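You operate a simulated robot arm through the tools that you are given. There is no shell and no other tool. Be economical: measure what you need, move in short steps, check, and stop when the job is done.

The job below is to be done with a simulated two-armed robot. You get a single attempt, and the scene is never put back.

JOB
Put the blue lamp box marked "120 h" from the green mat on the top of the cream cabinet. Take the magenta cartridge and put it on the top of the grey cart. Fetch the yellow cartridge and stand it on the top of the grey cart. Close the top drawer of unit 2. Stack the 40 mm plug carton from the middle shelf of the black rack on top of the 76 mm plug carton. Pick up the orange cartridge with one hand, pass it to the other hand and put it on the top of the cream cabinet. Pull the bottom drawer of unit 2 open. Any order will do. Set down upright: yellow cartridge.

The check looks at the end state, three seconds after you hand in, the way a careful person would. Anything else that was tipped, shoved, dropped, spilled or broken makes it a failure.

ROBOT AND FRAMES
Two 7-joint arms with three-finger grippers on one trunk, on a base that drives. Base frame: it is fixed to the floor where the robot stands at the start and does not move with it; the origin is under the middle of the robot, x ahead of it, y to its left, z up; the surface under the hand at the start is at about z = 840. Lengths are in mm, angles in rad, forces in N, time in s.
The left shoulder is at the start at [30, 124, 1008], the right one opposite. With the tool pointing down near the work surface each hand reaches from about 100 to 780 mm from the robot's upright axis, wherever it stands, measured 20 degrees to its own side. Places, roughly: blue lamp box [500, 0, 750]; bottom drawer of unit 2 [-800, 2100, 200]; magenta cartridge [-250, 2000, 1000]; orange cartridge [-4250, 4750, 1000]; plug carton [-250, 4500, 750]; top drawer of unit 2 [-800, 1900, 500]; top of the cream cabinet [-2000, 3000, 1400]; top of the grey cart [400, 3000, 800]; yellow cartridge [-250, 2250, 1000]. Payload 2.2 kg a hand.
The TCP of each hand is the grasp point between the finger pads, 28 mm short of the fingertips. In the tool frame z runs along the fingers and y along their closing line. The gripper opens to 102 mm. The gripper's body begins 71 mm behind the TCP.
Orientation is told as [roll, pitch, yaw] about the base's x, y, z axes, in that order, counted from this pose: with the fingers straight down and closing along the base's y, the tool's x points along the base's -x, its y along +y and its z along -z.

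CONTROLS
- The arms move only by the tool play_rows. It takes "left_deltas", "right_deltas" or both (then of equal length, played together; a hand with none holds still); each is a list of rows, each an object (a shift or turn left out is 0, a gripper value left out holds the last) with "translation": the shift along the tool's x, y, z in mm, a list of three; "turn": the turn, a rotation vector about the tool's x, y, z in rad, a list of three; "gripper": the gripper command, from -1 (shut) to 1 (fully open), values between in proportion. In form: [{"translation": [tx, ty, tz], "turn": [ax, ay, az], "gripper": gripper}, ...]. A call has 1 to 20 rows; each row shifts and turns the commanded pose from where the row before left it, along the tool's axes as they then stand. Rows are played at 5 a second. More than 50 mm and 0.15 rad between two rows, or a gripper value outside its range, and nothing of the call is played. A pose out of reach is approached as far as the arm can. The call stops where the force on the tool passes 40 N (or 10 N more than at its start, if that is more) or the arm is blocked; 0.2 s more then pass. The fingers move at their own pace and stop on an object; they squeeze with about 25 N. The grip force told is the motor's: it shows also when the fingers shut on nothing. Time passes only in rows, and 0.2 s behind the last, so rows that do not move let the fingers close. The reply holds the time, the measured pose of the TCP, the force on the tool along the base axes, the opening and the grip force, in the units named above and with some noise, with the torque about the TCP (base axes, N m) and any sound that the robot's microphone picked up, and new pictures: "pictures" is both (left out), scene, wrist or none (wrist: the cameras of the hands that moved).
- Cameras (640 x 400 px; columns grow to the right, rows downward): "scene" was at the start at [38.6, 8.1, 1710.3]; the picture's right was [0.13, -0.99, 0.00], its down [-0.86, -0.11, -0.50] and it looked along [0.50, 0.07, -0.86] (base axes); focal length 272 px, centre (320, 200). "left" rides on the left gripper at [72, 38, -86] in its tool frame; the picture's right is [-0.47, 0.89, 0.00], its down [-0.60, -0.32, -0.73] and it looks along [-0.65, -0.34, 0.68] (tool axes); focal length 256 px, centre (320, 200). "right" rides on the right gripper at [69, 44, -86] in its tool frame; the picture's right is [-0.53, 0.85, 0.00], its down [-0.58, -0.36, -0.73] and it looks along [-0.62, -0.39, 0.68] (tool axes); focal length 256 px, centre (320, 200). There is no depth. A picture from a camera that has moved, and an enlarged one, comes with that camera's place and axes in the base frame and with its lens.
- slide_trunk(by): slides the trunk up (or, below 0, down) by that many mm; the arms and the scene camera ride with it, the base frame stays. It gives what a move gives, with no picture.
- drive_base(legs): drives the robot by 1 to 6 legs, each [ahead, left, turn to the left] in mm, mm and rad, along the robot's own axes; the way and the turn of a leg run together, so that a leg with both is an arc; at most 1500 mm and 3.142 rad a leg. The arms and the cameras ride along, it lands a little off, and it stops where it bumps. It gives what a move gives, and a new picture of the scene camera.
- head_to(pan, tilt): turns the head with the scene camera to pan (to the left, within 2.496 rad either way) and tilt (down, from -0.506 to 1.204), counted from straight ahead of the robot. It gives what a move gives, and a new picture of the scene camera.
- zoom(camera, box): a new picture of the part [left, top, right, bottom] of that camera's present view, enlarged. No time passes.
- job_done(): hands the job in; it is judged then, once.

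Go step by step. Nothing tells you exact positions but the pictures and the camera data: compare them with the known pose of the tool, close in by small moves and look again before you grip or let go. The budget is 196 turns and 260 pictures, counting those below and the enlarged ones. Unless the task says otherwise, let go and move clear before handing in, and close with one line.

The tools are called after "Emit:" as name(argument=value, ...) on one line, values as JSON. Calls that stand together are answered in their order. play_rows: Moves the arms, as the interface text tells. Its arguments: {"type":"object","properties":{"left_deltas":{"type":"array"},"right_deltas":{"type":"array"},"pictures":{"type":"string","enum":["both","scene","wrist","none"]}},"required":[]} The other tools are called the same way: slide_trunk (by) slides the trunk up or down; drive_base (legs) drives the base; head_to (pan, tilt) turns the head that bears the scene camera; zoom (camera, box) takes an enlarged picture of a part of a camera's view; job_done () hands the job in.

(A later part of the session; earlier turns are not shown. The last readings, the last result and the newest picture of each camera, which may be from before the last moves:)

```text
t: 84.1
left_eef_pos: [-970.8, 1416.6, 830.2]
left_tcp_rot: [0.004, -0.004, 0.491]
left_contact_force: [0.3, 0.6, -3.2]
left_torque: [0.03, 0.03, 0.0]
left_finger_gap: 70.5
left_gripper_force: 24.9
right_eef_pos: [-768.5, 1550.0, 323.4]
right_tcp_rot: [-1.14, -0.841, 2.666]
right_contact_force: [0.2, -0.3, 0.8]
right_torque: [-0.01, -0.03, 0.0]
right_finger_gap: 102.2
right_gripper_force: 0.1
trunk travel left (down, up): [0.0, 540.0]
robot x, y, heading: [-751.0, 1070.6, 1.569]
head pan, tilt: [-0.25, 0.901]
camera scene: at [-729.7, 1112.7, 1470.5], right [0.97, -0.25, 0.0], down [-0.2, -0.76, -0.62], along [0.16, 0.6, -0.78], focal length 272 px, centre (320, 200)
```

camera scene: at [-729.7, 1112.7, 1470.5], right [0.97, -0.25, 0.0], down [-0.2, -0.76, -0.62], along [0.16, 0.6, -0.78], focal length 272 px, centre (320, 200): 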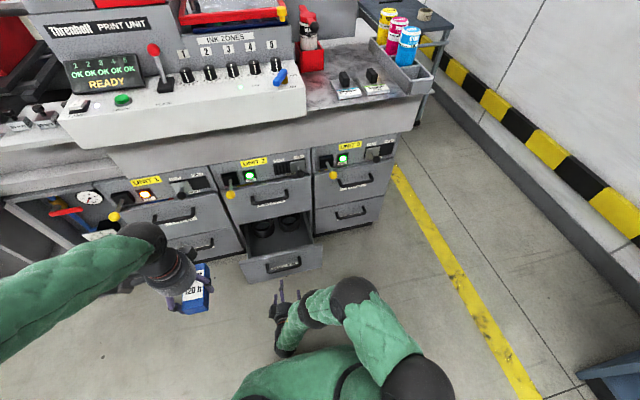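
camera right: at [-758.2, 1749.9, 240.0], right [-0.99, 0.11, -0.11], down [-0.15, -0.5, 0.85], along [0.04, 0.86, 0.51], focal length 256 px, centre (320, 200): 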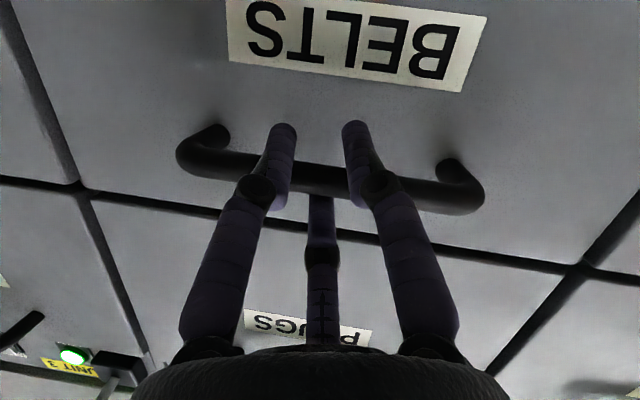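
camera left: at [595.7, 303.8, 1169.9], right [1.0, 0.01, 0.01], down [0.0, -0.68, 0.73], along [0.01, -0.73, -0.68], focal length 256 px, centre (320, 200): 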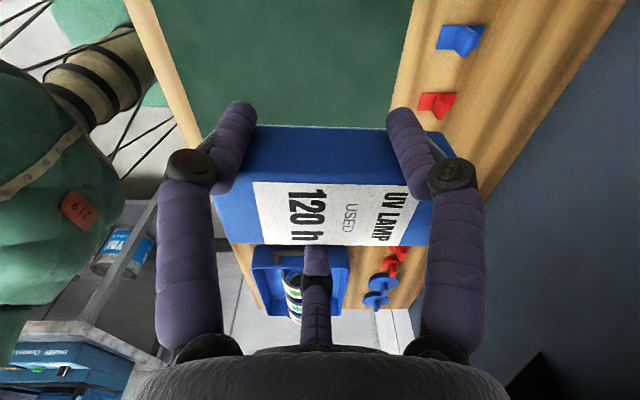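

Bottom drawer is open about 200 mm and the hand is clear. I back off, raise the trunk, and bring the right hand back to pointing down.

Emit:
drive_base(legs=[[-200, 0, 0]])

Emit:
slide_trunk(by=330)

Emit:
play_rows(right_deltas=[{"translation": [-37.5, -30, -13.7]}, {"translation": [-37.5, -30, -13.7]}, {"translation": [-37.5, -30, -13.7]}, {"translation": [-37.5, -30, -13.7]}, {"translation": [-37.5, -30, -13.7]}, {"translation": [-37.5, -30, -13.7]}, {"turn": [-0.083, 0.112, -0.018]}, {"turn": [-0.083, 0.112, -0.018]}, {"turn": [-0.083, 0.112, -0.018]}, {"turn": [-0.083, 0.112, -0.018]}, {"turn": [-0.083, 0.112, -0.018]}, {"turn": [-0.083, 0.112, -0.018]}, {"turn": [-0.083, 0.112, -0.018]}, {"turn": [-0.083, 0.112, -0.018]}, {"turn": [-0.083, 0.112, -0.018]}, {}], pictures="scene")

```text
t: 85.7
left_eef_pos: [-971.9, 1215.6, 829.1]
left_tcp_rot: [0.006, -0.002, 0.489]
left_contact_force: [-0.1, -0.1, -3.4]
left_torque: [-0.04, 0.05, 0.02]
left_finger_gap: 70.2
left_gripper_force: 25.1
right_eef_pos: [-769.9, 1349.8, 325.4]
right_tcp_rot: [-1.141, -0.843, 2.665]
right_contact_force: [-0.9, -0.4, 0.3]
right_torque: [-0.01, -0.01, 0.0]
right_finger_gap: 102.1
right_gripper_force: 0.1
trunk travel left (down, up): [0.0, 540.0]
robot x, y, heading: [-752.0, 868.9, 1.565]
head pan, tilt: [-0.25, 0.901]
camera scene: at [-730.7, 912.2, 1470.5], right [0.97, -0.25, 0.0], down [-0.2, -0.76, -0.62], along [0.16, 0.6, -0.78], focal length 272 px, centre (320, 200)
```

scene: 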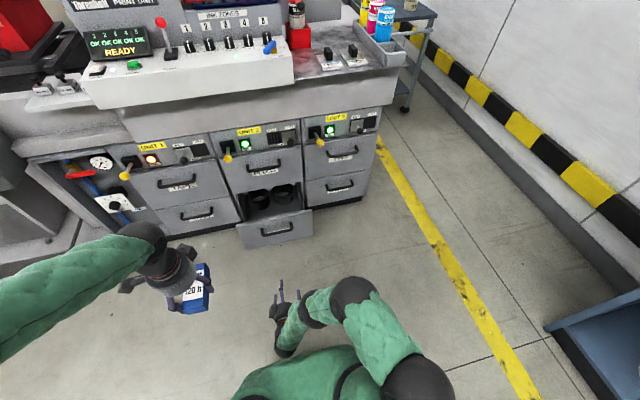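

```text
t: 89.0
left_eef_pos: [-971.3, 1217.0, 1158.8]
left_tcp_rot: [0.006, 0.0, 0.488]
left_contact_force: [0.2, -0.1, -3.0]
left_torque: [-0.04, 0.01, -0.01]
left_finger_gap: 70.2
left_gripper_force: 24.9
right_eef_pos: [-769.8, 1350.3, 653.9]
right_tcp_rot: [-1.14, -0.843, 2.663]
right_contact_force: [-0.1, -0.2, -0.3]
right_torque: [0.01, 0.0, 0.02]
right_finger_gap: 102.0
right_gripper_force: 0.1
trunk travel left (down, up): [-330.0, 210.0]
robot x, y, heading: [-751.9, 867.2, 1.566]
head pan, tilt: [-0.25, 0.901]
```

```text
t: 92.4
left_eef_pos: [-971.8, 1215.6, 1159.6]
left_tcp_rot: [0.004, -0.002, 0.488]
left_contact_force: [0.1, 0.3, -3.1]
left_torque: [-0.05, 0.0, 0.03]
left_finger_gap: 70.0
left_gripper_force: 25.3
right_eef_pos: [-773.7, 1352.6, 954.7]
right_tcp_rot: [-0.119, 0.064, 2.191]
right_contact_force: [0.7, -0.1, -1.5]
right_torque: [-0.01, 0.0, -0.02]
right_finger_gap: 102.3
right_gripper_force: 0.0
trunk travel left (down, up): [-330.0, 210.0]
robot x, y, heading: [-752.2, 875.5, 1.567]
head pan, tilt: [-0.25, 0.901]
camera scene: at [-730.7, 911.7, 1800.5], right [0.97, -0.25, 0.0], down [-0.2, -0.76, -0.62], along [0.16, 0.6, -0.78], focal length 272 px, centre (320, 200)
```

scene: 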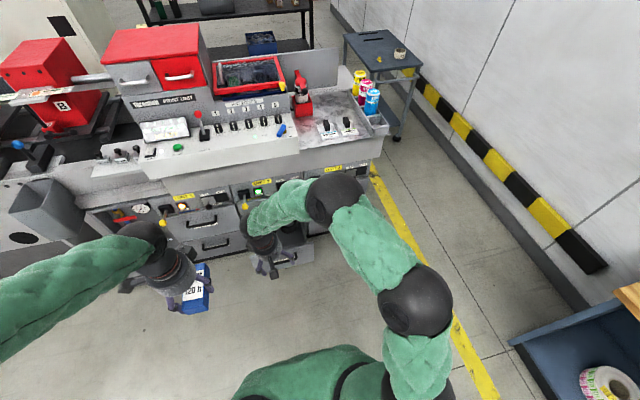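

I level the right hand and tuck the left hand with the lamp box out to the left side.

Emit:
play_rows(left_deltas=[{"translation": [45.5, -8.9, 0]}, {"translation": [45.5, -8.9, 0]}, {"translation": [45.5, -8.9, 0]}, {"translation": [45.5, -8.9, 0]}, {"translation": [45.5, -8.9, 0]}, {}], right_deltas=[{"turn": [-0.119, -0.064, 0]}, {"translation": [0, 0, -40]}, {"translation": [0, 0, -40]}, {"translation": [0, 0, -40]}, {"translation": [0, 0, -40]}, {}], pictures="none")

Emit:
drive_base(legs=[[0, -1050, 0], [1050, 0, 0]])

```text
t: 93.8
left_eef_pos: [-1152.6, 1070.7, 1158.2]
left_tcp_rot: [0.002, -0.001, 0.489]
left_contact_force: [-0.4, 0.5, -2.9]
left_torque: [-0.06, 0.02, -0.01]
left_finger_gap: 70.0
left_gripper_force: 24.6
right_eef_pos: [-774.0, 1351.2, 1113.5]
right_tcp_rot: [-0.001, 0.001, 2.195]
right_contact_force: [0.1, 0.0, -0.1]
right_torque: [0.0, 0.01, 0.01]
right_finger_gap: 102.0
right_gripper_force: 0.0
trunk travel left (down, up): [-330.0, 210.0]
robot x, y, heading: [-747.7, 873.2, 1.564]
head pan, tilt: [-0.25, 0.901]
```

```text
t: 98.5
left_eef_pos: [-196.2, 1062.5, 1158.5]
left_tcp_rot: [0.002, -0.001, 0.495]
left_contact_force: [-0.4, 0.3, -3.9]
left_torque: [-0.01, 0.04, 0.0]
left_finger_gap: 69.9
left_gripper_force: 25.1
right_eef_pos: [181.4, 1346.9, 1113.8]
right_tcp_rot: [0.0, 0.0, 2.2]
right_contact_force: [0.3, 1.0, -0.1]
right_torque: [-0.01, 0.0, -0.02]
right_finger_gap: 101.8
right_gripper_force: 0.0
trunk travel left (down, up): [-330.0, 210.0]
robot x, y, heading: [203.3, 862.8, 1.57]
head pan, tilt: [-0.25, 0.901]
stopped in leg 1: the robot was blocked; the commanded pose is now the measured one
camera scene: at [225.6, 907.6, 1800.5], right [0.97, -0.25, 0.0], down [-0.19, -0.76, -0.62], along [0.15, 0.6, -0.78], focal length 272 px, centre (320, 200)
```

scene: 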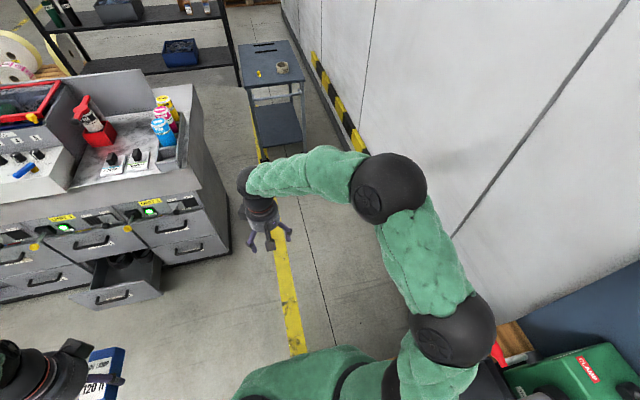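

The base touched something at the right, probably the bench end. I move away from it, go forward past the bench, and turn to face the tray.

Emit:
drive_base(legs=[[0, 50, 0], [480, 0, 0], [0, -110, 0], [150, 0, 0], [0, 0, 1.571]])

Emit:
play_rows(right_deltas=[{"translation": [0, 0, -45]}, {"translation": [0, 0, -45]}, {"translation": [0, 0, -45]}, {}], pictures="none")

Emit:
head_to(pan=-0.6, tilt=0.6)

```text
t: 107.6
left_eef_pos: [72.1, 1101.1, 1158.2]
left_tcp_rot: [0.002, -0.002, 2.075]
left_contact_force: [0.5, -0.4, -3.0]
left_torque: [-0.04, -0.06, 0.01]
left_finger_gap: 70.3
left_gripper_force: 25.5
right_eef_pos: [-216.7, 1474.6, 1113.4]
right_tcp_rot: [0.001, -0.001, -2.503]
right_contact_force: [0.6, 0.2, -0.5]
right_torque: [0.02, 0.01, -0.03]
right_finger_gap: 102.2
right_gripper_force: 0.0
trunk travel left (down, up): [-330.0, 210.0]
robot x, y, heading: [267.4, 1505.9, -3.135]
head pan, tilt: [-0.25, 0.901]
camera scene: at [223.5, 1520.7, 1800.5], right [0.24, 0.97, 0.0], down [0.76, -0.19, -0.62], along [-0.6, 0.15, -0.78], focal length 272 px, centre (320, 200)
```

scene: 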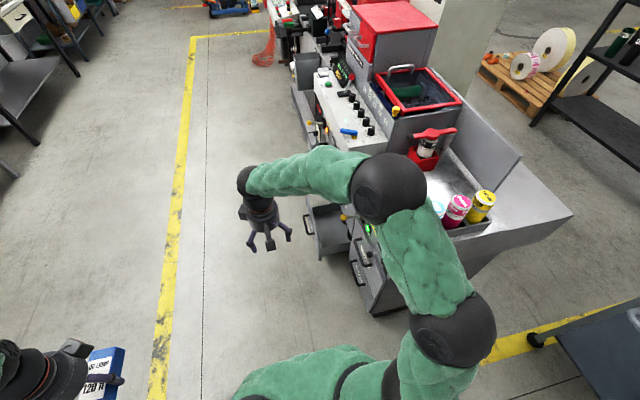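

```text
t: 108.6
left_eef_pos: [72.3, 1100.7, 1158.7]
left_tcp_rot: [0.002, -0.002, 2.073]
left_contact_force: [0.3, -0.6, -3.8]
left_torque: [-0.03, -0.04, 0.0]
left_finger_gap: 70.2
left_gripper_force: 24.8
right_eef_pos: [-216.0, 1473.7, 1248.0]
right_tcp_rot: [0.001, 0.001, -2.503]
right_contact_force: [0.1, 0.2, 1.1]
right_torque: [0.01, -0.01, 0.01]
right_finger_gap: 102.2
right_gripper_force: 0.0
trunk travel left (down, up): [-330.0, 210.0]
robot x, y, heading: [265.4, 1505.5, -3.134]
head pan, tilt: [-0.25, 0.901]
```

```text
t: 109.4
left_eef_pos: [72.7, 1100.7, 1158.3]
left_tcp_rot: [0.001, -0.002, 2.076]
left_contact_force: [-0.1, 0.1, -2.7]
left_torque: [-0.03, -0.01, -0.01]
left_finger_gap: 70.0
left_gripper_force: 25.4
right_eef_pos: [-216.9, 1474.3, 1247.8]
right_tcp_rot: [-0.001, 0.002, -2.503]
right_contact_force: [-0.2, 0.4, -0.4]
right_torque: [-0.01, 0.02, 0.05]
right_finger_gap: 102.0
right_gripper_force: 0.1
trunk travel left (down, up): [-330.0, 210.0]
robot x, y, heading: [263.9, 1503.8, -3.133]
head pan, tilt: [-0.6, 0.6]
camera scene: at [223.3, 1552.0, 1825.2], right [0.56, 0.83, 0.0], down [0.47, -0.31, -0.82], along [-0.69, 0.46, -0.57], focal length 272 px, centre (320, 200)
```

scene: 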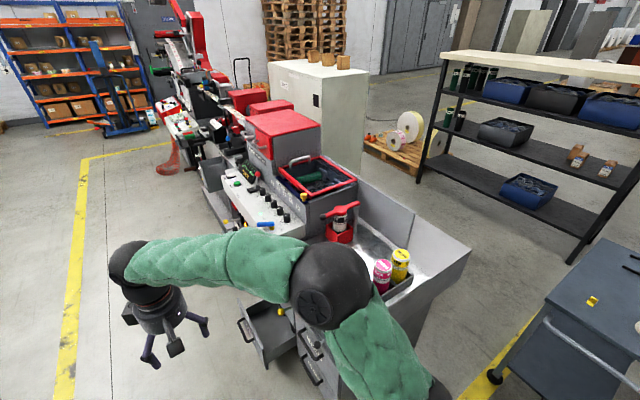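

The view is clear: magenta and yellow stand at the tray's far end. I strafe right so the right hand comes over the tray.

Emit:
drive_base(legs=[[0, -600, 0]])

Emit:
play_rows(right_deltas=[{}], pictures="wrist")

Emit:
head_to(pan=-0.1, tilt=0.9)

```text
t: 112.8
left_eef_pos: [66.9, 1699.4, 1158.4]
left_tcp_rot: [0.004, -0.002, 2.079]
left_contact_force: [-0.3, 0.0, -2.8]
left_torque: [-0.07, -0.01, -0.02]
left_finger_gap: 70.3
left_gripper_force: 24.9
right_eef_pos: [-221.7, 2072.8, 1248.7]
right_tcp_rot: [0.0, -0.001, -2.499]
right_contact_force: [-0.3, 0.1, -0.4]
right_torque: [0.01, -0.01, 0.0]
right_finger_gap: 102.1
right_gripper_force: 0.1
trunk travel left (down, up): [-330.0, 210.0]
robot x, y, heading: [259.7, 2107.0, -3.132]
head pan, tilt: [-0.6, 0.6]
camera scene: at [216.9, 2152.1, 1825.2], right [0.56, 0.83, 0.0], down [0.47, -0.31, -0.82], along [-0.69, 0.46, -0.57], focal length 272 px, centre (320, 200)
```

scene: 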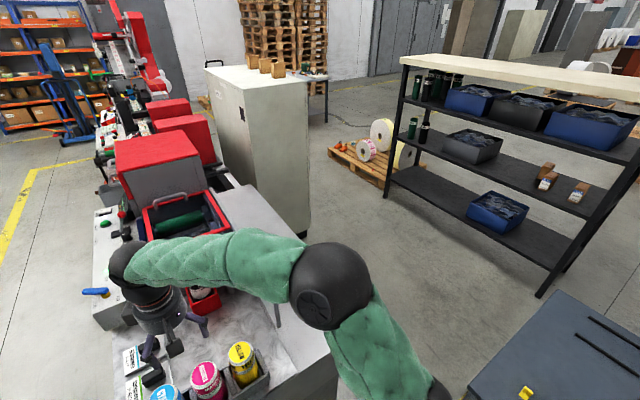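

```text
t: 113.2
left_eef_pos: [66.9, 1699.4, 1157.5]
left_tcp_rot: [0.002, 0.0, 2.079]
left_contact_force: [0.4, -0.4, -2.4]
left_torque: [-0.01, -0.04, -0.01]
left_finger_gap: 70.3
left_gripper_force: 25.3
right_eef_pos: [-222.5, 2072.1, 1247.7]
right_tcp_rot: [-0.001, -0.001, -2.502]
right_contact_force: [0.1, 0.0, 0.6]
right_torque: [-0.01, 0.04, -0.02]
right_finger_gap: 102.1
right_gripper_force: 0.0
trunk travel left (down, up): [-330.0, 210.0]
robot x, y, heading: [260.3, 2100.4, -3.133]
head pan, tilt: [-0.6, 0.6]
camera right: at [-140.7, 2077.4, 1334.3], right [0.08, -1.0, 0.0], down [-0.68, -0.05, 0.73], along [-0.73, -0.06, -0.68], focal length 256 px, centre (320, 200)
```

right: 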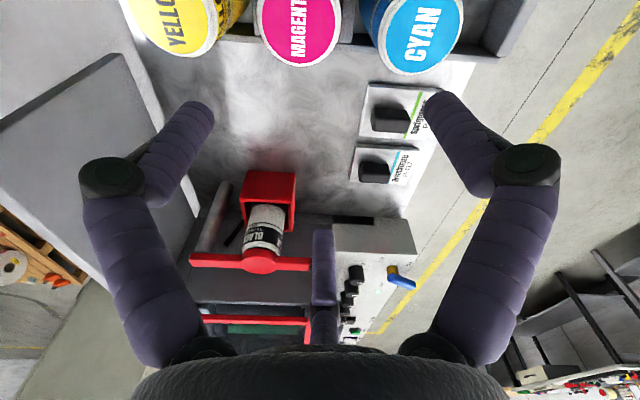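

```text
t: 114.1
left_eef_pos: [65.9, 1699.3, 1158.0]
left_tcp_rot: [0.002, -0.002, 2.079]
left_contact_force: [0.4, 0.2, -3.4]
left_torque: [-0.03, -0.04, 0.01]
left_finger_gap: 70.2
left_gripper_force: 25.5
right_eef_pos: [-222.1, 2072.3, 1249.1]
right_tcp_rot: [0.001, -0.001, -2.499]
right_contact_force: [0.5, -0.5, -0.3]
right_torque: [-0.02, 0.02, -0.01]
right_finger_gap: 101.9
right_gripper_force: 0.1
trunk travel left (down, up): [-330.0, 210.0]
robot x, y, heading: [261.1, 2101.9, -3.131]
head pan, tilt: [-0.099, 0.901]
camera scene: at [215.2, 2109.0, 1800.5], right [0.09, 1.0, 0.0], down [0.78, -0.07, -0.62], along [-0.62, 0.06, -0.78], focal length 272 px, centre (320, 200)
```

scene: 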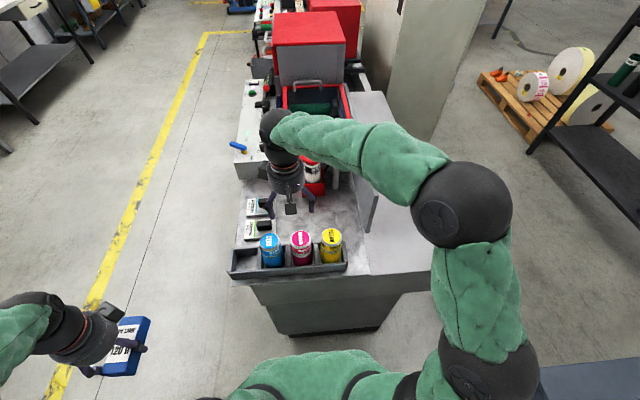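

Lids are about 67 mm wide at about 90 mm pitch, magenta near [-190, 2090] and yellow near [-190, 2178]. I turn the hand so the thumb goes to yellow's free side (+y), and move above yellow.

Emit:
play_rows(right_deltas=[{"turn": [0, 0, 0.143]}, {"turn": [0, 0, 0.143]}, {"turn": [0, 0, 0.143]}, {"turn": [0, 0, 0.143]}, {"turn": [0, 0, 0.143]}, {"turn": [0, 0, 0.143]}, {"turn": [0, 0, 0.143]}, {"turn": [0, 0, 0.143]}, {"turn": [0, 0, 0.143]}, {"turn": [0, 0, 0.143]}, {"turn": [0, 0, 0.141]}, {"translation": [-22, -29.7, 10]}, {"translation": [-22, -29.7, 10]}, {"translation": [-22, -29.7, 10]}, {}], pictures="both")

```text
t: 117.3
left_eef_pos: [66.6, 1699.1, 1157.7]
left_tcp_rot: [0.002, -0.003, 2.078]
left_contact_force: [0.5, -2.1, -3.2]
left_torque: [-0.02, 0.0, 0.01]
left_finger_gap: 70.2
left_gripper_force: 25.4
right_eef_pos: [-191.0, 2177.8, 1216.6]
right_tcp_rot: [-0.001, 0.001, 2.21]
right_contact_force: [-0.4, 0.0, 0.3]
right_torque: [0.02, -0.04, -0.03]
right_finger_gap: 102.1
right_gripper_force: 0.0
trunk travel left (down, up): [-330.0, 210.0]
robot x, y, heading: [261.2, 2104.9, -3.13]
head pan, tilt: [-0.099, 0.901]
camera scene: at [214.8, 2107.9, 1800.5], right [0.09, 1.0, 0.0], down [0.78, -0.07, -0.62], along [-0.62, 0.06, -0.78], focal length 272 px, centre (320, 200)
camera right: at [-185.2, 2096.8, 1302.5], right [-1.0, -0.08, 0.0], down [-0.05, 0.68, 0.73], along [-0.06, 0.73, -0.68], focal length 256 px, centre (320, 200)
```

scene: 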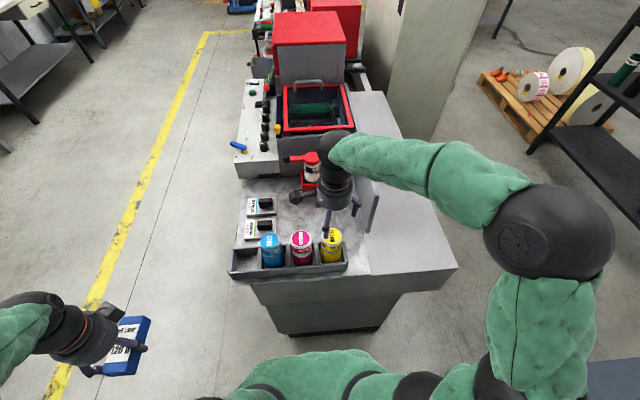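
right: 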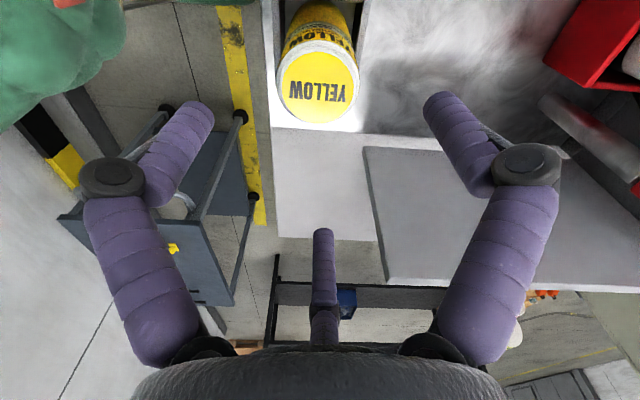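

Yellow's lid is at about [-190, 2181, 1108], and the tray rim at about z 996. I go down around it and close.

Emit:
play_rows(right_deltas=[{"translation": [-2.4, -1.8, 40]}, {"translation": [0, 0, 40]}, {"translation": [0, 0, 40]}, {"translation": [0, 0, 30]}, {}], pictures="wrist")

```text
t: 118.5
left_eef_pos: [66.6, 1699.0, 1158.8]
left_tcp_rot: [0.003, -0.002, 2.079]
left_contact_force: [-0.3, -0.3, -2.7]
left_torque: [-0.02, -0.03, 0.0]
left_finger_gap: 70.3
left_gripper_force: 25.1
right_eef_pos: [-191.7, 2183.2, 1068.8]
right_tcp_rot: [0.0, 0.0, 2.212]
right_contact_force: [-0.1, -0.3, -0.7]
right_torque: [0.0, 0.0, -0.01]
right_finger_gap: 102.2
right_gripper_force: 0.1
trunk travel left (down, up): [-330.0, 210.0]
robot x, y, heading: [257.9, 2106.9, -3.126]
head pan, tilt: [-0.099, 0.901]
camera right: at [-185.1, 2100.8, 1155.9], right [-1.0, -0.08, 0.0], down [-0.05, 0.68, 0.73], along [-0.06, 0.73, -0.68], focal length 256 px, centre (320, 200)
```

right: 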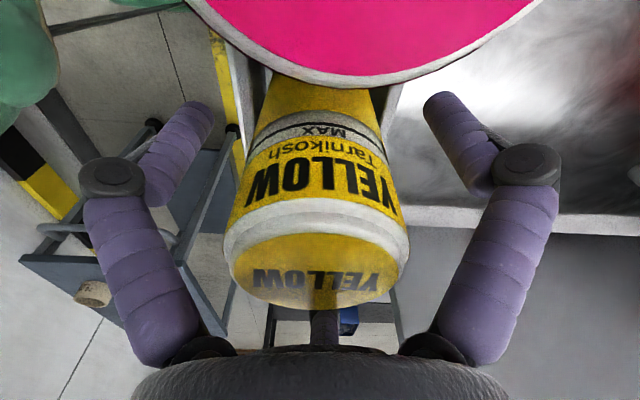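

The can is centred between the fingers. I close and lift a little.

Emit:
play_rows(right_deltas=[{"gripper": -1}, {}, {}, {}, {}, {"translation": [0, 0, -20]}, {"translation": [0, 0, -40]}, {"translation": [0, 0, -45]}, {"translation": [0, 0, -45]}, {"translation": [0, 0, -45]}, {}], pictures="both")

```text
t: 120.9
left_eef_pos: [65.5, 1700.3, 1158.4]
left_tcp_rot: [0.002, -0.001, 2.078]
left_contact_force: [-0.2, -0.4, -3.1]
left_torque: [-0.01, -0.04, 0.0]
left_finger_gap: 70.3
left_gripper_force: 25.0
right_eef_pos: [-190.1, 2175.2, 1263.8]
right_tcp_rot: [-0.001, -0.001, 2.212]
right_contact_force: [-1.0, -0.6, -4.2]
right_torque: [-0.01, 0.03, 0.02]
right_finger_gap: 60.4
right_gripper_force: 24.7
trunk travel left (down, up): [-330.0, 210.0]
robot x, y, heading: [257.4, 2105.9, -3.125]
head pan, tilt: [-0.099, 0.901]
camera scene: at [214.5, 2109.0, 1800.4], right [0.09, 1.0, 0.0], down [0.78, -0.07, -0.62], along [-0.62, 0.05, -0.78], focal length 272 px, centre (320, 200)
camera right: at [-182.9, 2093.9, 1349.8], right [-1.0, -0.08, 0.0], down [-0.05, 0.68, 0.73], along [-0.06, 0.73, -0.68], focal length 256 px, centre (320, 200)
```

scene: 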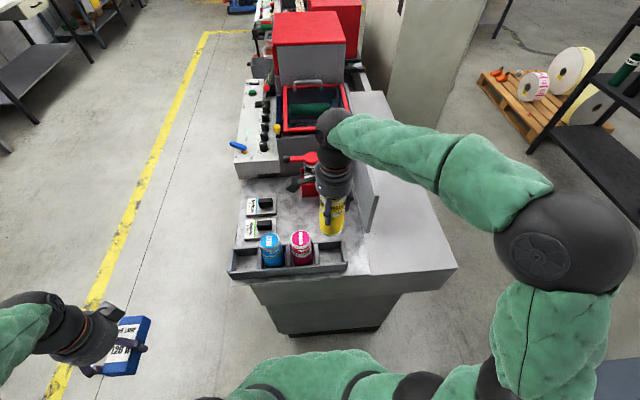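
right: 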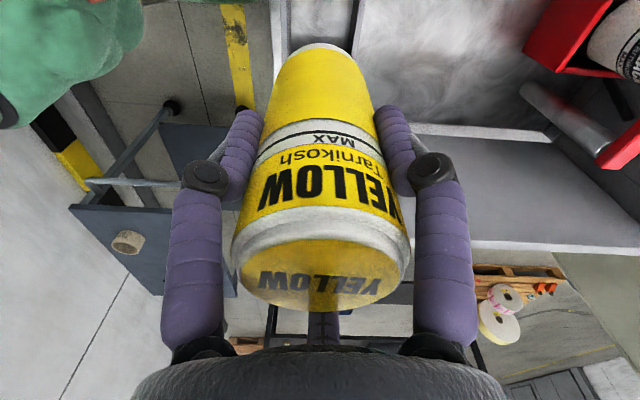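

Yellow is held with its lid 40 mm above the TCP and its foot about 84 mm below. I raise the left hand to pass over the cans, then turn to the cart.

Emit:
play_rows(left_deltas=[{"translation": [0, 0, -45]}, {"translation": [0, 0, -45]}, {"translation": [0, 0, -45]}, {}], pictures="none")

Emit:
drive_base(legs=[[0, 0, -1.4], [0, -60, 0]])

Emit:
head_to(pan=-0.15, tilt=0.85)

```text
t: 121.9
left_eef_pos: [67.5, 1696.9, 1296.0]
left_tcp_rot: [0.003, -0.003, 2.077]
left_contact_force: [-0.1, -0.3, -1.9]
left_torque: [-0.06, -0.03, 0.02]
left_finger_gap: 70.2
left_gripper_force: 25.2
right_eef_pos: [-190.7, 2176.6, 1262.8]
right_tcp_rot: [0.001, 0.002, 2.21]
right_contact_force: [-0.2, 0.3, -4.5]
right_torque: [0.0, -0.01, 0.02]
right_finger_gap: 60.6
right_gripper_force: 24.5
trunk travel left (down, up): [-330.0, 210.0]
robot x, y, heading: [259.5, 2106.7, -3.132]
head pan, tilt: [-0.099, 0.901]
```

```text
t: 126.3
left_eef_pos: [-113.1, 2232.8, 1297.4]
left_tcp_rot: [0.004, 0.001, 0.686]
left_contact_force: [0.3, 0.1, -2.6]
left_torque: [-0.06, 0.06, 0.04]
left_finger_gap: 70.0
left_gripper_force: 25.1
right_eef_pos: [310.8, 2569.3, 1262.8]
right_tcp_rot: [0.001, 0.002, 0.819]
right_contact_force: [0.3, 0.3, -5.6]
right_torque: [-0.03, 0.03, 0.01]
right_finger_gap: 60.8
right_gripper_force: 24.3
trunk travel left (down, up): [-330.0, 210.0]
robot x, y, heading: [320.1, 2113.0, 1.764]
head pan, tilt: [-0.099, 0.901]
camera scene: at [321.1, 2160.7, 1800.4], right [1.0, 0.09, 0.0], down [0.07, -0.78, -0.62], along [-0.06, 0.62, -0.78], focal length 272 px, centre (320, 200)
```

scene: 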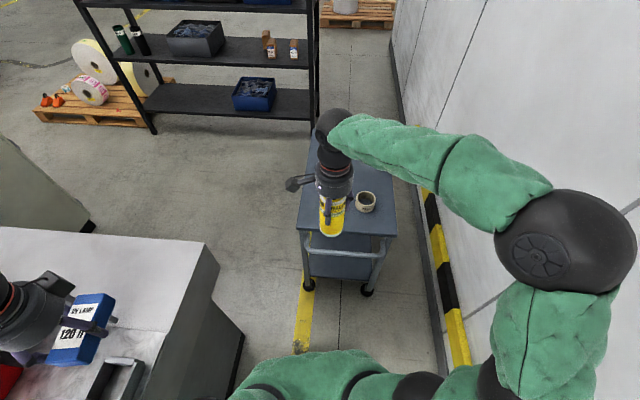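

```text
t: 127.0
left_eef_pos: [-114.6, 2232.7, 1296.3]
left_tcp_rot: [0.003, -0.002, 0.684]
left_contact_force: [-0.1, -0.1, -3.4]
left_torque: [-0.04, 0.05, 0.01]
left_finger_gap: 70.0
left_gripper_force: 24.5
right_eef_pos: [311.4, 2568.5, 1264.0]
right_tcp_rot: [0.001, 0.001, 0.82]
right_contact_force: [1.3, -0.1, -3.5]
right_torque: [0.01, 0.06, 0.04]
right_finger_gap: 60.7
right_gripper_force: 25.3
trunk travel left (down, up): [-330.0, 210.0]
robot x, y, heading: [320.7, 2114.7, 1.757]
head pan, tilt: [-0.15, 0.85]
camera scene: at [323.8, 2163.2, 1804.3], right [1.0, 0.04, 0.0], down [0.03, -0.75, -0.66], along [-0.03, 0.66, -0.75], focal length 272 px, centre (320, 200)
```

scene: 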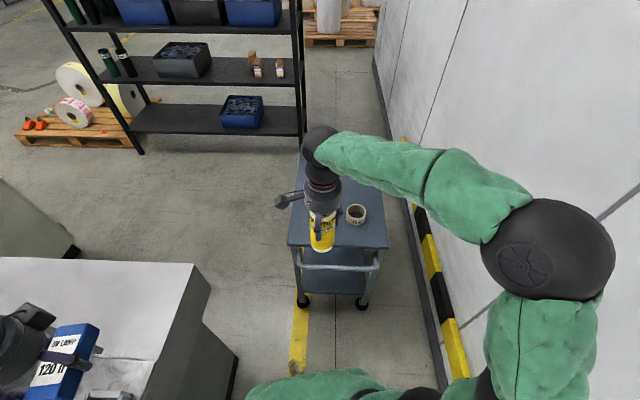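

The cart's front edge is at y≈2786; a tape roll stands at about [450, 2955] and a small yellow thing at about [269, 2918]. I'll stand yellow at about [365, 2847]. I drive a bit closer and bring it over the spot.

Emit:
drive_base(legs=[[120, 0, 0]])

Emit:
play_rows(right_deltas=[{"translation": [-27.9, 8.7, 30]}, {"translation": [-27.9, 8.7, 30]}, {"translation": [-27.9, 8.7, 30]}, {"translation": [-27.9, 8.7, 30]}, {"translation": [-27.9, 8.7, 30]}, {"translation": [-27.9, 8.7, 30]}, {}], pictures="both")

```text
t: 128.2
left_eef_pos: [-138.5, 2351.4, 1296.0]
left_tcp_rot: [0.002, -0.002, 0.687]
left_contact_force: [-0.1, 0.2, -2.5]
left_torque: [-0.05, 0.02, 0.0]
left_finger_gap: 70.1
left_gripper_force: 25.1
right_eef_pos: [287.0, 2687.8, 1262.5]
right_tcp_rot: [0.0, -0.001, 0.82]
right_contact_force: [-0.1, 0.3, -4.7]
right_torque: [0.0, 0.03, -0.05]
right_finger_gap: 60.5
right_gripper_force: 25.2
trunk travel left (down, up): [-330.0, 210.0]
robot x, y, heading: [294.4, 2233.4, 1.758]
head pan, tilt: [-0.15, 0.85]
camera scene: at [299.3, 2283.1, 1804.3], right [1.0, 0.04, 0.0], down [0.03, -0.75, -0.66], along [-0.03, 0.66, -0.75], focal length 272 px, centre (320, 200)
```

scene: 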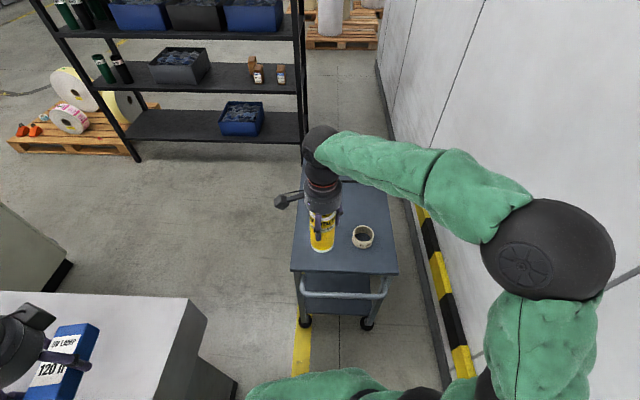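

```text
t: 129.8
left_eef_pos: [-138.2, 2350.5, 1296.5]
left_tcp_rot: [0.004, -0.002, 0.688]
left_contact_force: [-0.1, -0.1, -2.2]
left_torque: [-0.01, 0.02, -0.04]
left_finger_gap: 70.1
left_gripper_force: 24.8
right_eef_pos: [362.0, 2844.0, 1084.1]
right_tcp_rot: [-0.001, 0.001, 0.822]
right_contact_force: [0.5, -0.5, -3.4]
right_torque: [0.02, -0.02, 0.0]
right_finger_gap: 60.8
right_gripper_force: 25.0
trunk travel left (down, up): [-330.0, 210.0]
robot x, y, heading: [293.3, 2231.7, 1.759]
head pan, tilt: [-0.15, 0.85]
camera scene: at [299.2, 2281.1, 1804.4], right [1.0, 0.04, 0.0], down [0.03, -0.75, -0.66], along [-0.03, 0.66, -0.75], focal length 272 px, centre (320, 200)
camera right: at [283.3, 2822.1, 1170.2], right [-0.25, 0.97, 0.0], down [0.66, 0.17, 0.73], along [0.71, 0.19, -0.68], focal length 256 px, centre (320, 200)
```

scene: 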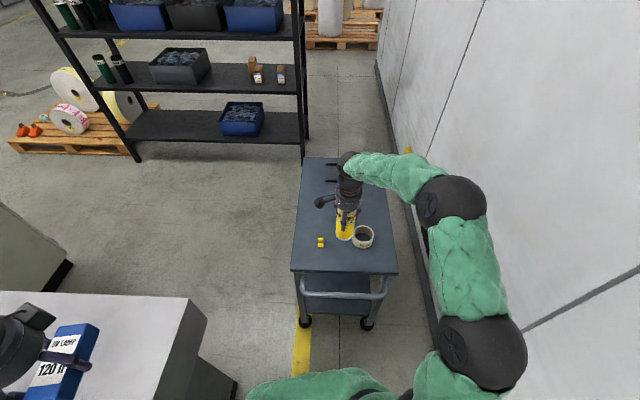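
right: 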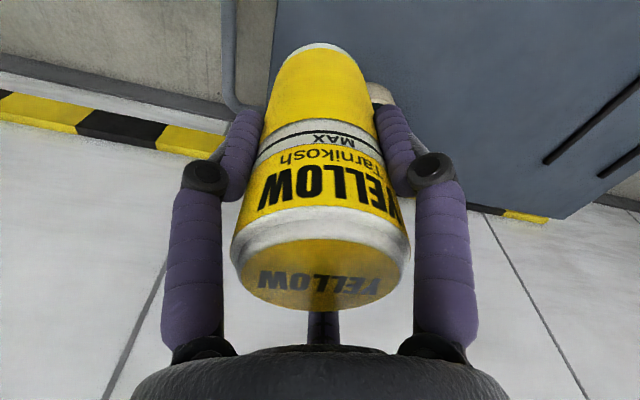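

The spot is clear. I lower most of the way and look at the gap.

Emit:
play_rows(right_deltas=[{"translation": [0, 0, 40]}, {"translation": [0, 0, 40]}, {"translation": [0, 0, 40]}, {"translation": [0, 0, 40]}, {"translation": [0, 0, 25]}, {}], pictures="none")

Emit:
zoom(camera="scene", box=[270, 150, 430, 250])

```text
t: 131.2
left_eef_pos: [-138.7, 2350.2, 1296.0]
left_tcp_rot: [0.004, -0.002, 0.686]
left_contact_force: [0.6, 0.6, -2.8]
left_torque: [-0.04, 0.04, -0.01]
left_finger_gap: 70.3
left_gripper_force: 25.2
right_eef_pos: [361.5, 2844.5, 901.1]
right_tcp_rot: [0.003, -0.002, 0.818]
right_contact_force: [0.1, -0.1, 16.4]
right_torque: [-0.14, 0.05, -0.08]
right_finger_gap: 60.9
right_gripper_force: 24.9
trunk travel left (down, up): [-330.0, 210.0]
robot x, y, heading: [295.9, 2234.8, 1.758]
head pan, tilt: [-0.15, 0.85]
```

```text
4.00 times, centred on (350, 200) of scene
camera zoom: at [299.2, 2280.2, 1804.7], right [1.0, 0.04, 0.0], down [0.03, -0.75, -0.66], along [-0.03, 0.66, -0.75], focal length 1090 px, centre (200, 200)
```

zoom: 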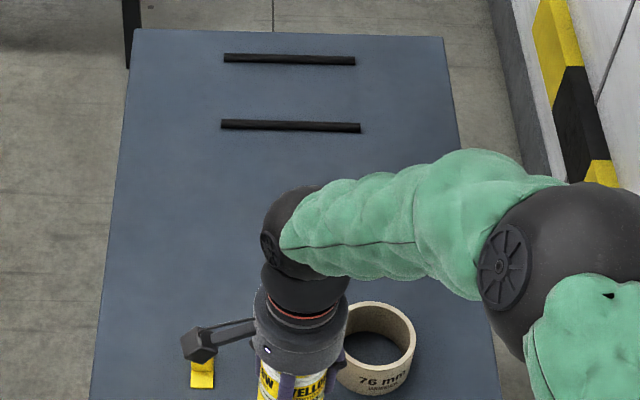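

It stands on the cart (16 N upward). I open and rise.

Emit:
play_rows(right_deltas=[{"gripper": 1}, {}, {}, {"translation": [0, 0, -30]}, {"translation": [0, 0, -45]}, {"translation": [0, 0, -45]}, {"translation": [0, 0, -45]}, {"translation": [0, 0, -45]}, {"translation": [0, 0, -45]}, {"translation": [0, 0, -45]}, {"translation": [0, 0, -45]}, {}], pictures="both")

```text
t: 133.8
left_eef_pos: [-138.4, 2351.6, 1296.1]
left_tcp_rot: [0.002, -0.002, 0.686]
left_contact_force: [0.4, 0.8, -3.2]
left_torque: [-0.03, 0.03, 0.01]
left_finger_gap: 70.1
left_gripper_force: 25.0
right_eef_pos: [360.2, 2846.9, 1245.2]
right_tcp_rot: [-0.001, -0.001, 0.819]
right_contact_force: [0.2, -0.2, 0.3]
right_torque: [0.03, 0.02, -0.01]
right_finger_gap: 101.9
right_gripper_force: 0.1
trunk travel left (down, up): [-330.0, 210.0]
robot x, y, heading: [297.4, 2234.0, 1.762]
head pan, tilt: [-0.15, 0.85]
camera scene: at [299.6, 2282.7, 1804.3], right [1.0, 0.04, 0.0], down [0.03, -0.75, -0.66], along [-0.03, 0.66, -0.75], focal length 272 px, centre (320, 200)
camera right: at [282.1, 2825.1, 1331.4], right [-0.25, 0.97, 0.0], down [0.66, 0.17, 0.73], along [0.71, 0.19, -0.68], focal length 256 px, centre (320, 200)
```

scene: 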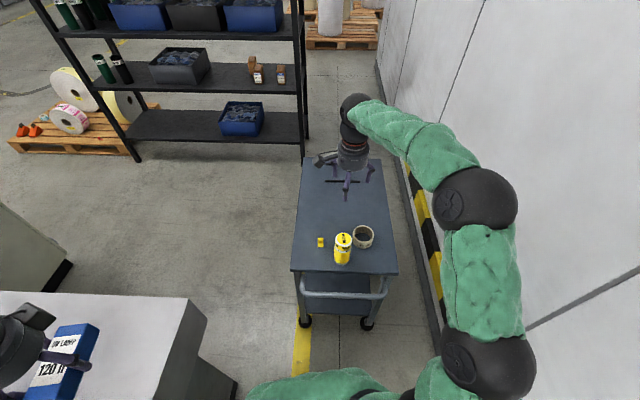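
right: 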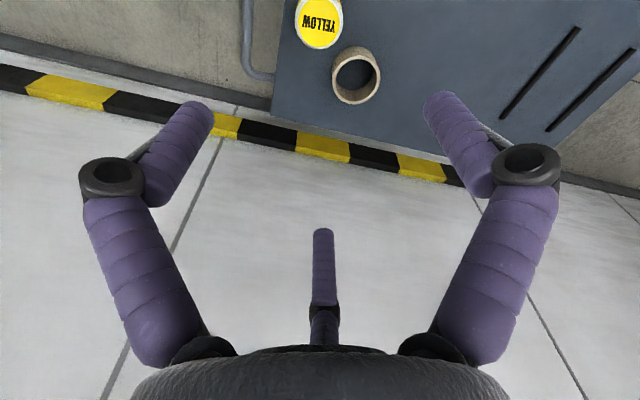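

Yellow stands upright on the cart. I pull the hand back and retrace to the tray for magenta.

Emit:
play_rows(right_deltas=[{"translation": [41.8, -13, 0]}, {"translation": [41.8, -13, 0]}, {"translation": [41.8, -13, 0]}, {"translation": [41.8, -13, 0]}, {}], pictures="none")

Emit:
drive_base(legs=[[-120, 0, 0], [0, 60, 0], [0, 0, 1.4]])

Emit:
play_rows(right_deltas=[{}], pictures="wrist")

```text
t: 135.0
left_eef_pos: [-137.1, 2352.8, 1296.3]
left_tcp_rot: [0.004, -0.002, 0.687]
left_contact_force: [0.1, -0.2, -3.3]
left_torque: [-0.06, 0.05, -0.01]
left_finger_gap: 70.5
left_gripper_force: 24.9
right_eef_pos: [288.2, 2690.9, 1245.3]
right_tcp_rot: [-0.002, 0.0, 0.82]
right_contact_force: [0.6, 0.3, -0.6]
right_torque: [-0.03, 0.03, 0.0]
right_finger_gap: 102.0
right_gripper_force: 0.1
trunk travel left (down, up): [-330.0, 210.0]
robot x, y, heading: [296.2, 2235.6, 1.761]
head pan, tilt: [-0.15, 0.85]
```

```text
t: 140.3
left_eef_pos: [76.9, 1694.3, 1295.8]
left_tcp_rot: [0.002, -0.002, 2.101]
left_contact_force: [-0.2, 0.1, -2.9]
left_torque: [-0.01, -0.05, 0.0]
left_finger_gap: 70.2
left_gripper_force: 24.9
right_eef_pos: [-192.4, 2167.0, 1245.4]
right_tcp_rot: [-0.001, 0.0, 2.237]
right_contact_force: [1.6, 0.4, -0.1]
right_torque: [-0.03, 0.02, 0.0]
right_finger_gap: 101.7
right_gripper_force: 0.1
trunk travel left (down, up): [-330.0, 210.0]
robot x, y, heading: [259.4, 2103.0, -3.1]
head pan, tilt: [-0.15, 0.85]
camera scene: at [214.2, 2113.1, 1804.4], right [0.11, 0.99, 0.0], down [0.75, -0.09, -0.66], along [-0.66, 0.08, -0.75], focal length 272 px, centre (320, 200)
```

scene: 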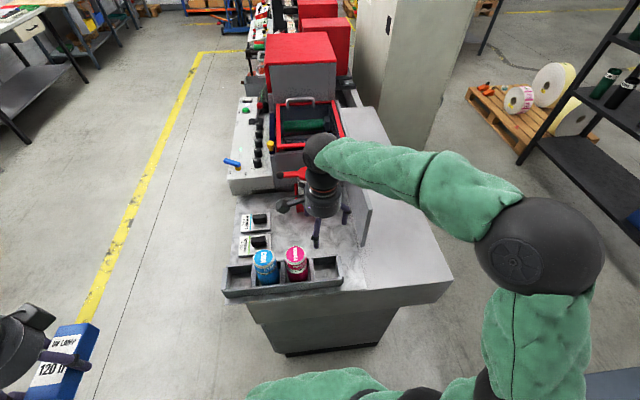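

```text
t: 140.7
left_eef_pos: [76.9, 1694.3, 1295.3]
left_tcp_rot: [0.003, -0.001, 2.101]
left_contact_force: [0.0, 0.1, -2.8]
left_torque: [0.0, -0.01, -0.02]
left_finger_gap: 70.3
left_gripper_force: 25.5
right_eef_pos: [-192.4, 2167.7, 1246.0]
right_tcp_rot: [0.001, 0.001, 2.237]
right_contact_force: [0.0, -0.4, 0.0]
right_torque: [0.01, 0.03, 0.02]
right_finger_gap: 102.1
right_gripper_force: 0.0
trunk travel left (down, up): [-330.0, 210.0]
robot x, y, heading: [260.5, 2106.5, -3.11]
head pan, tilt: [-0.15, 0.85]
camera right: at [-183.8, 2085.5, 1332.0], right [-0.99, -0.1, 0.0], down [-0.07, 0.68, 0.73], along [-0.07, 0.73, -0.68], focal length 256 px, centre (320, 200)
```

right: 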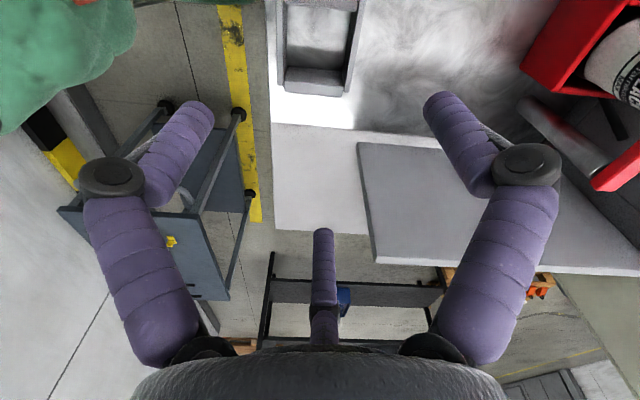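

I move above magenta's expected place and look.

Emit:
play_rows(right_deltas=[{"translation": [30.7, 24.1, 15]}, {"translation": [30.7, 24.1, 15]}, {}], pictures="wrist")

```text
t: 141.5
left_eef_pos: [77.6, 1695.2, 1296.6]
left_tcp_rot: [0.005, -0.002, 2.1]
left_contact_force: [0.8, 0.0, -2.4]
left_torque: [-0.06, -0.05, -0.01]
left_finger_gap: 70.0
left_gripper_force: 24.8
right_eef_pos: [-189.8, 2090.3, 1215.2]
right_tcp_rot: [0.0, 0.002, 2.233]
right_contact_force: [0.4, -0.1, -0.4]
right_torque: [-0.03, 0.02, 0.0]
right_finger_gap: 102.1
right_gripper_force: 0.0
trunk travel left (down, up): [-330.0, 210.0]
robot x, y, heading: [257.1, 2106.7, -3.103]
head pan, tilt: [-0.15, 0.85]
camera right: at [-181.9, 2008.6, 1301.1], right [-0.99, -0.1, 0.0], down [-0.07, 0.68, 0.73], along [-0.07, 0.73, -0.68], focal length 256 px, centre (320, 200)
```

right: 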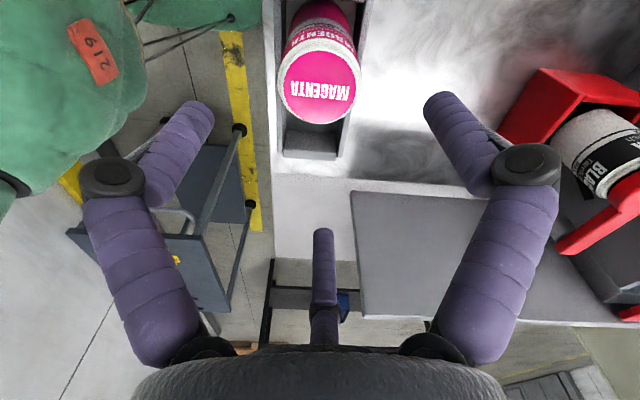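

It is aligned just as yellow was. I go down, close and lift.

Emit:
play_rows(right_deltas=[{"translation": [0, 0, 40]}, {"translation": [0, 0, 40]}, {"translation": [0, 0, 40]}, {"translation": [0, 0, 27]}, {}, {"gripper": -1}, {}, {}, {}, {}, {"translation": [0, 0, -20]}, {"translation": [0, 0, -45]}, {"translation": [0, 0, -45]}, {"translation": [0, 0, -45]}, {"translation": [0, 0, -45]}, {}], pictures="both")

```text
t: 144.9
left_eef_pos: [77.4, 1694.8, 1296.2]
left_tcp_rot: [0.004, -0.003, 2.1]
left_contact_force: [0.2, 0.1, -1.9]
left_torque: [-0.07, -0.06, -0.03]
left_finger_gap: 70.2
left_gripper_force: 25.4
right_eef_pos: [-191.8, 2089.2, 1265.8]
right_tcp_rot: [-0.002, 0.0, 2.235]
right_contact_force: [-0.3, -0.8, -4.0]
right_torque: [-0.01, -0.02, 0.0]
right_finger_gap: 61.1
right_gripper_force: 25.4
trunk travel left (down, up): [-330.0, 210.0]
robot x, y, heading: [260.8, 2106.5, -3.103]
head pan, tilt: [-0.15, 0.85]
camera scene: at [213.5, 2113.3, 1804.3], right [0.11, 0.99, 0.0], down [0.75, -0.09, -0.66], along [-0.66, 0.08, -0.75], focal length 272 px, centre (320, 200)
camera right: at [-183.0, 2007.9, 1351.9], right [-0.99, -0.1, 0.0], down [-0.07, 0.68, 0.73], along [-0.07, 0.73, -0.68], focal length 256 px, centre (320, 200)
```

scene: 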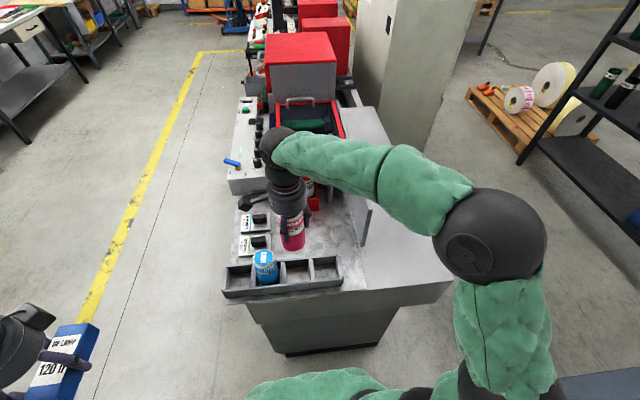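
right: 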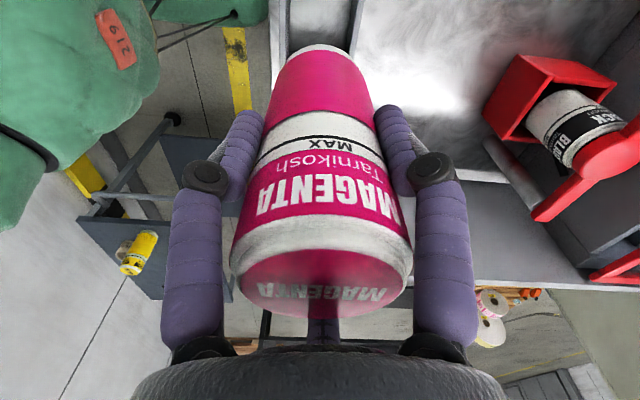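

Magenta is held. I turn back to the cart and go slightly further right, aiming for about [500, 2840].

Emit:
drive_base(legs=[[0, 0, -1.4], [0, -120, 0], [110, 0, 0]])

```text
t: 150.3
left_eef_pos: [-78.5, 2347.7, 1296.2]
left_tcp_rot: [0.003, -0.002, 0.697]
left_contact_force: [-0.4, 0.4, -3.2]
left_torque: [-0.03, 0.02, 0.0]
left_finger_gap: 70.4
left_gripper_force: 25.4
right_eef_pos: [267.1, 2677.0, 1266.6]
right_tcp_rot: [-0.003, -0.001, 0.831]
right_contact_force: [0.3, 0.1, -4.2]
right_torque: [-0.02, 0.0, -0.02]
right_finger_gap: 60.7
right_gripper_force: 24.8
trunk travel left (down, up): [-330.0, 210.0]
robot x, y, heading: [354.5, 2235.6, 1.77]
head pan, tilt: [-0.15, 0.85]
camera scene: at [358.6, 2283.2, 1804.3], right [1.0, 0.05, 0.0], down [0.04, -0.75, -0.66], along [-0.03, 0.66, -0.75], focal length 272 px, centre (320, 200)
```

scene: 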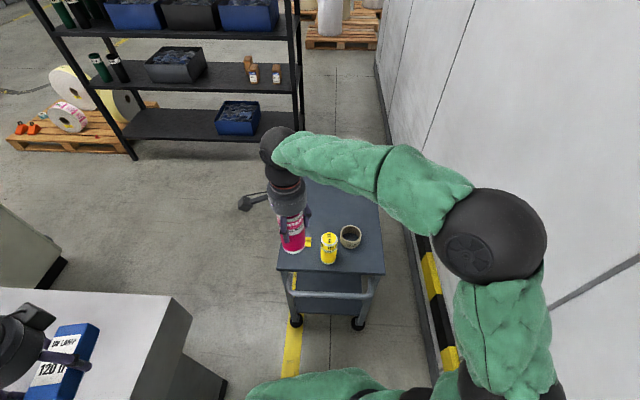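

I move above [495, 2840], staying over the yellow can's height.

Emit:
play_rows(right_deltas=[{"translation": [-45.7, -9.8, 14]}, {"translation": [-45.7, -9.8, 14]}, {"translation": [-45.7, -9.8, 14]}, {"translation": [-45.7, -9.8, 14]}, {"translation": [-45.7, -9.8, 14]}, {"translation": [-45.7, -9.8, 14]}, {}], pictures="both")

```text
t: 151.9
left_eef_pos: [-79.6, 2347.9, 1295.5]
left_tcp_rot: [0.001, -0.002, 0.695]
left_contact_force: [0.2, -0.4, -3.0]
left_torque: [0.0, -0.01, 0.0]
left_finger_gap: 70.4
left_gripper_force: 25.0
right_eef_pos: [495.9, 2842.0, 1185.7]
right_tcp_rot: [0.0, -0.001, 0.831]
right_contact_force: [0.0, -0.4, -3.0]
right_torque: [0.01, -0.03, 0.02]
right_finger_gap: 60.9
right_gripper_force: 25.0
trunk travel left (down, up): [-330.0, 210.0]
robot x, y, heading: [354.6, 2237.6, 1.77]
head pan, tilt: [-0.15, 0.85]
camera scene: at [358.1, 2281.5, 1804.4], right [1.0, 0.05, 0.0], down [0.04, -0.75, -0.66], along [-0.03, 0.66, -0.75], focal length 272 px, centre (320, 200)
camera right: at [416.6, 2818.7, 1271.2], right [-0.26, 0.96, 0.0], down [0.66, 0.18, 0.73], along [0.71, 0.19, -0.68], focal length 256 px, centre (320, 200)
```

scene: 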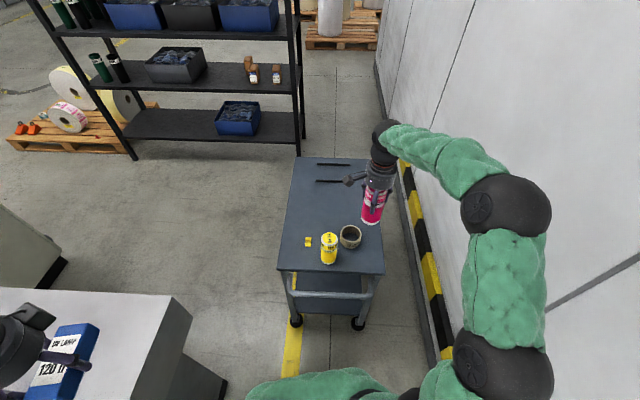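
right: 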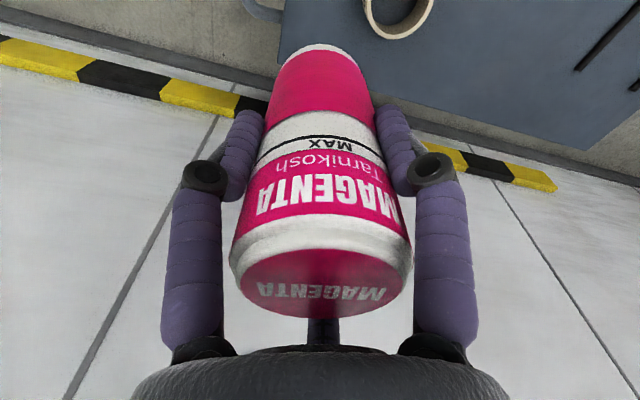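

I shift slightly away from the tape roll and lower to contact.

Emit:
play_rows(right_deltas=[{"translation": [-3.7, -12.9, 30]}, {"translation": [0, 0, 45]}, {"translation": [0, 0, 45]}, {"translation": [0, 0, 45]}, {"translation": [0, 0, 45]}, {"translation": [0, 0, 45]}, {"translation": [0, 0, 20]}, {"translation": [0, 0, 9]}, {}], pictures="scene")

```text
t: 153.9
left_eef_pos: [-78.4, 2345.5, 1296.8]
left_tcp_rot: [0.001, -0.002, 0.696]
left_contact_force: [0.3, 1.3, -2.0]
left_torque: [-0.02, 0.0, 0.01]
left_finger_gap: 70.0
left_gripper_force: 24.8
right_eef_pos: [506.4, 2834.2, 899.4]
right_tcp_rot: [-0.001, -0.003, 0.829]
right_contact_force: [-0.1, -0.1, 4.4]
right_torque: [-0.31, -0.04, -0.06]
right_finger_gap: 60.6
right_gripper_force: 25.4
trunk travel left (down, up): [-330.0, 210.0]
robot x, y, heading: [355.7, 2230.0, 1.773]
head pan, tilt: [-0.15, 0.85]
camera scene: at [359.1, 2281.8, 1804.5], right [1.0, 0.05, 0.0], down [0.04, -0.75, -0.66], along [-0.03, 0.66, -0.75], focal length 272 px, centre (320, 200)
```

scene: 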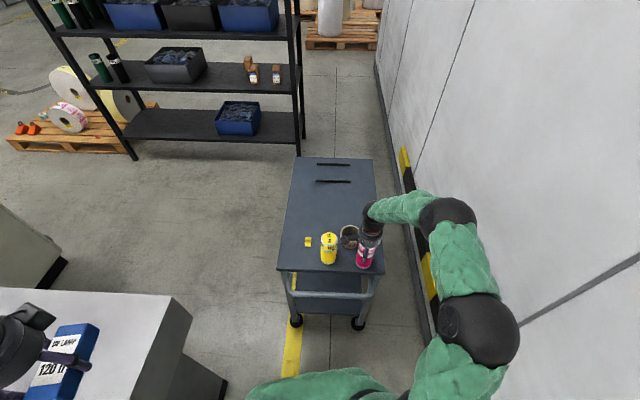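

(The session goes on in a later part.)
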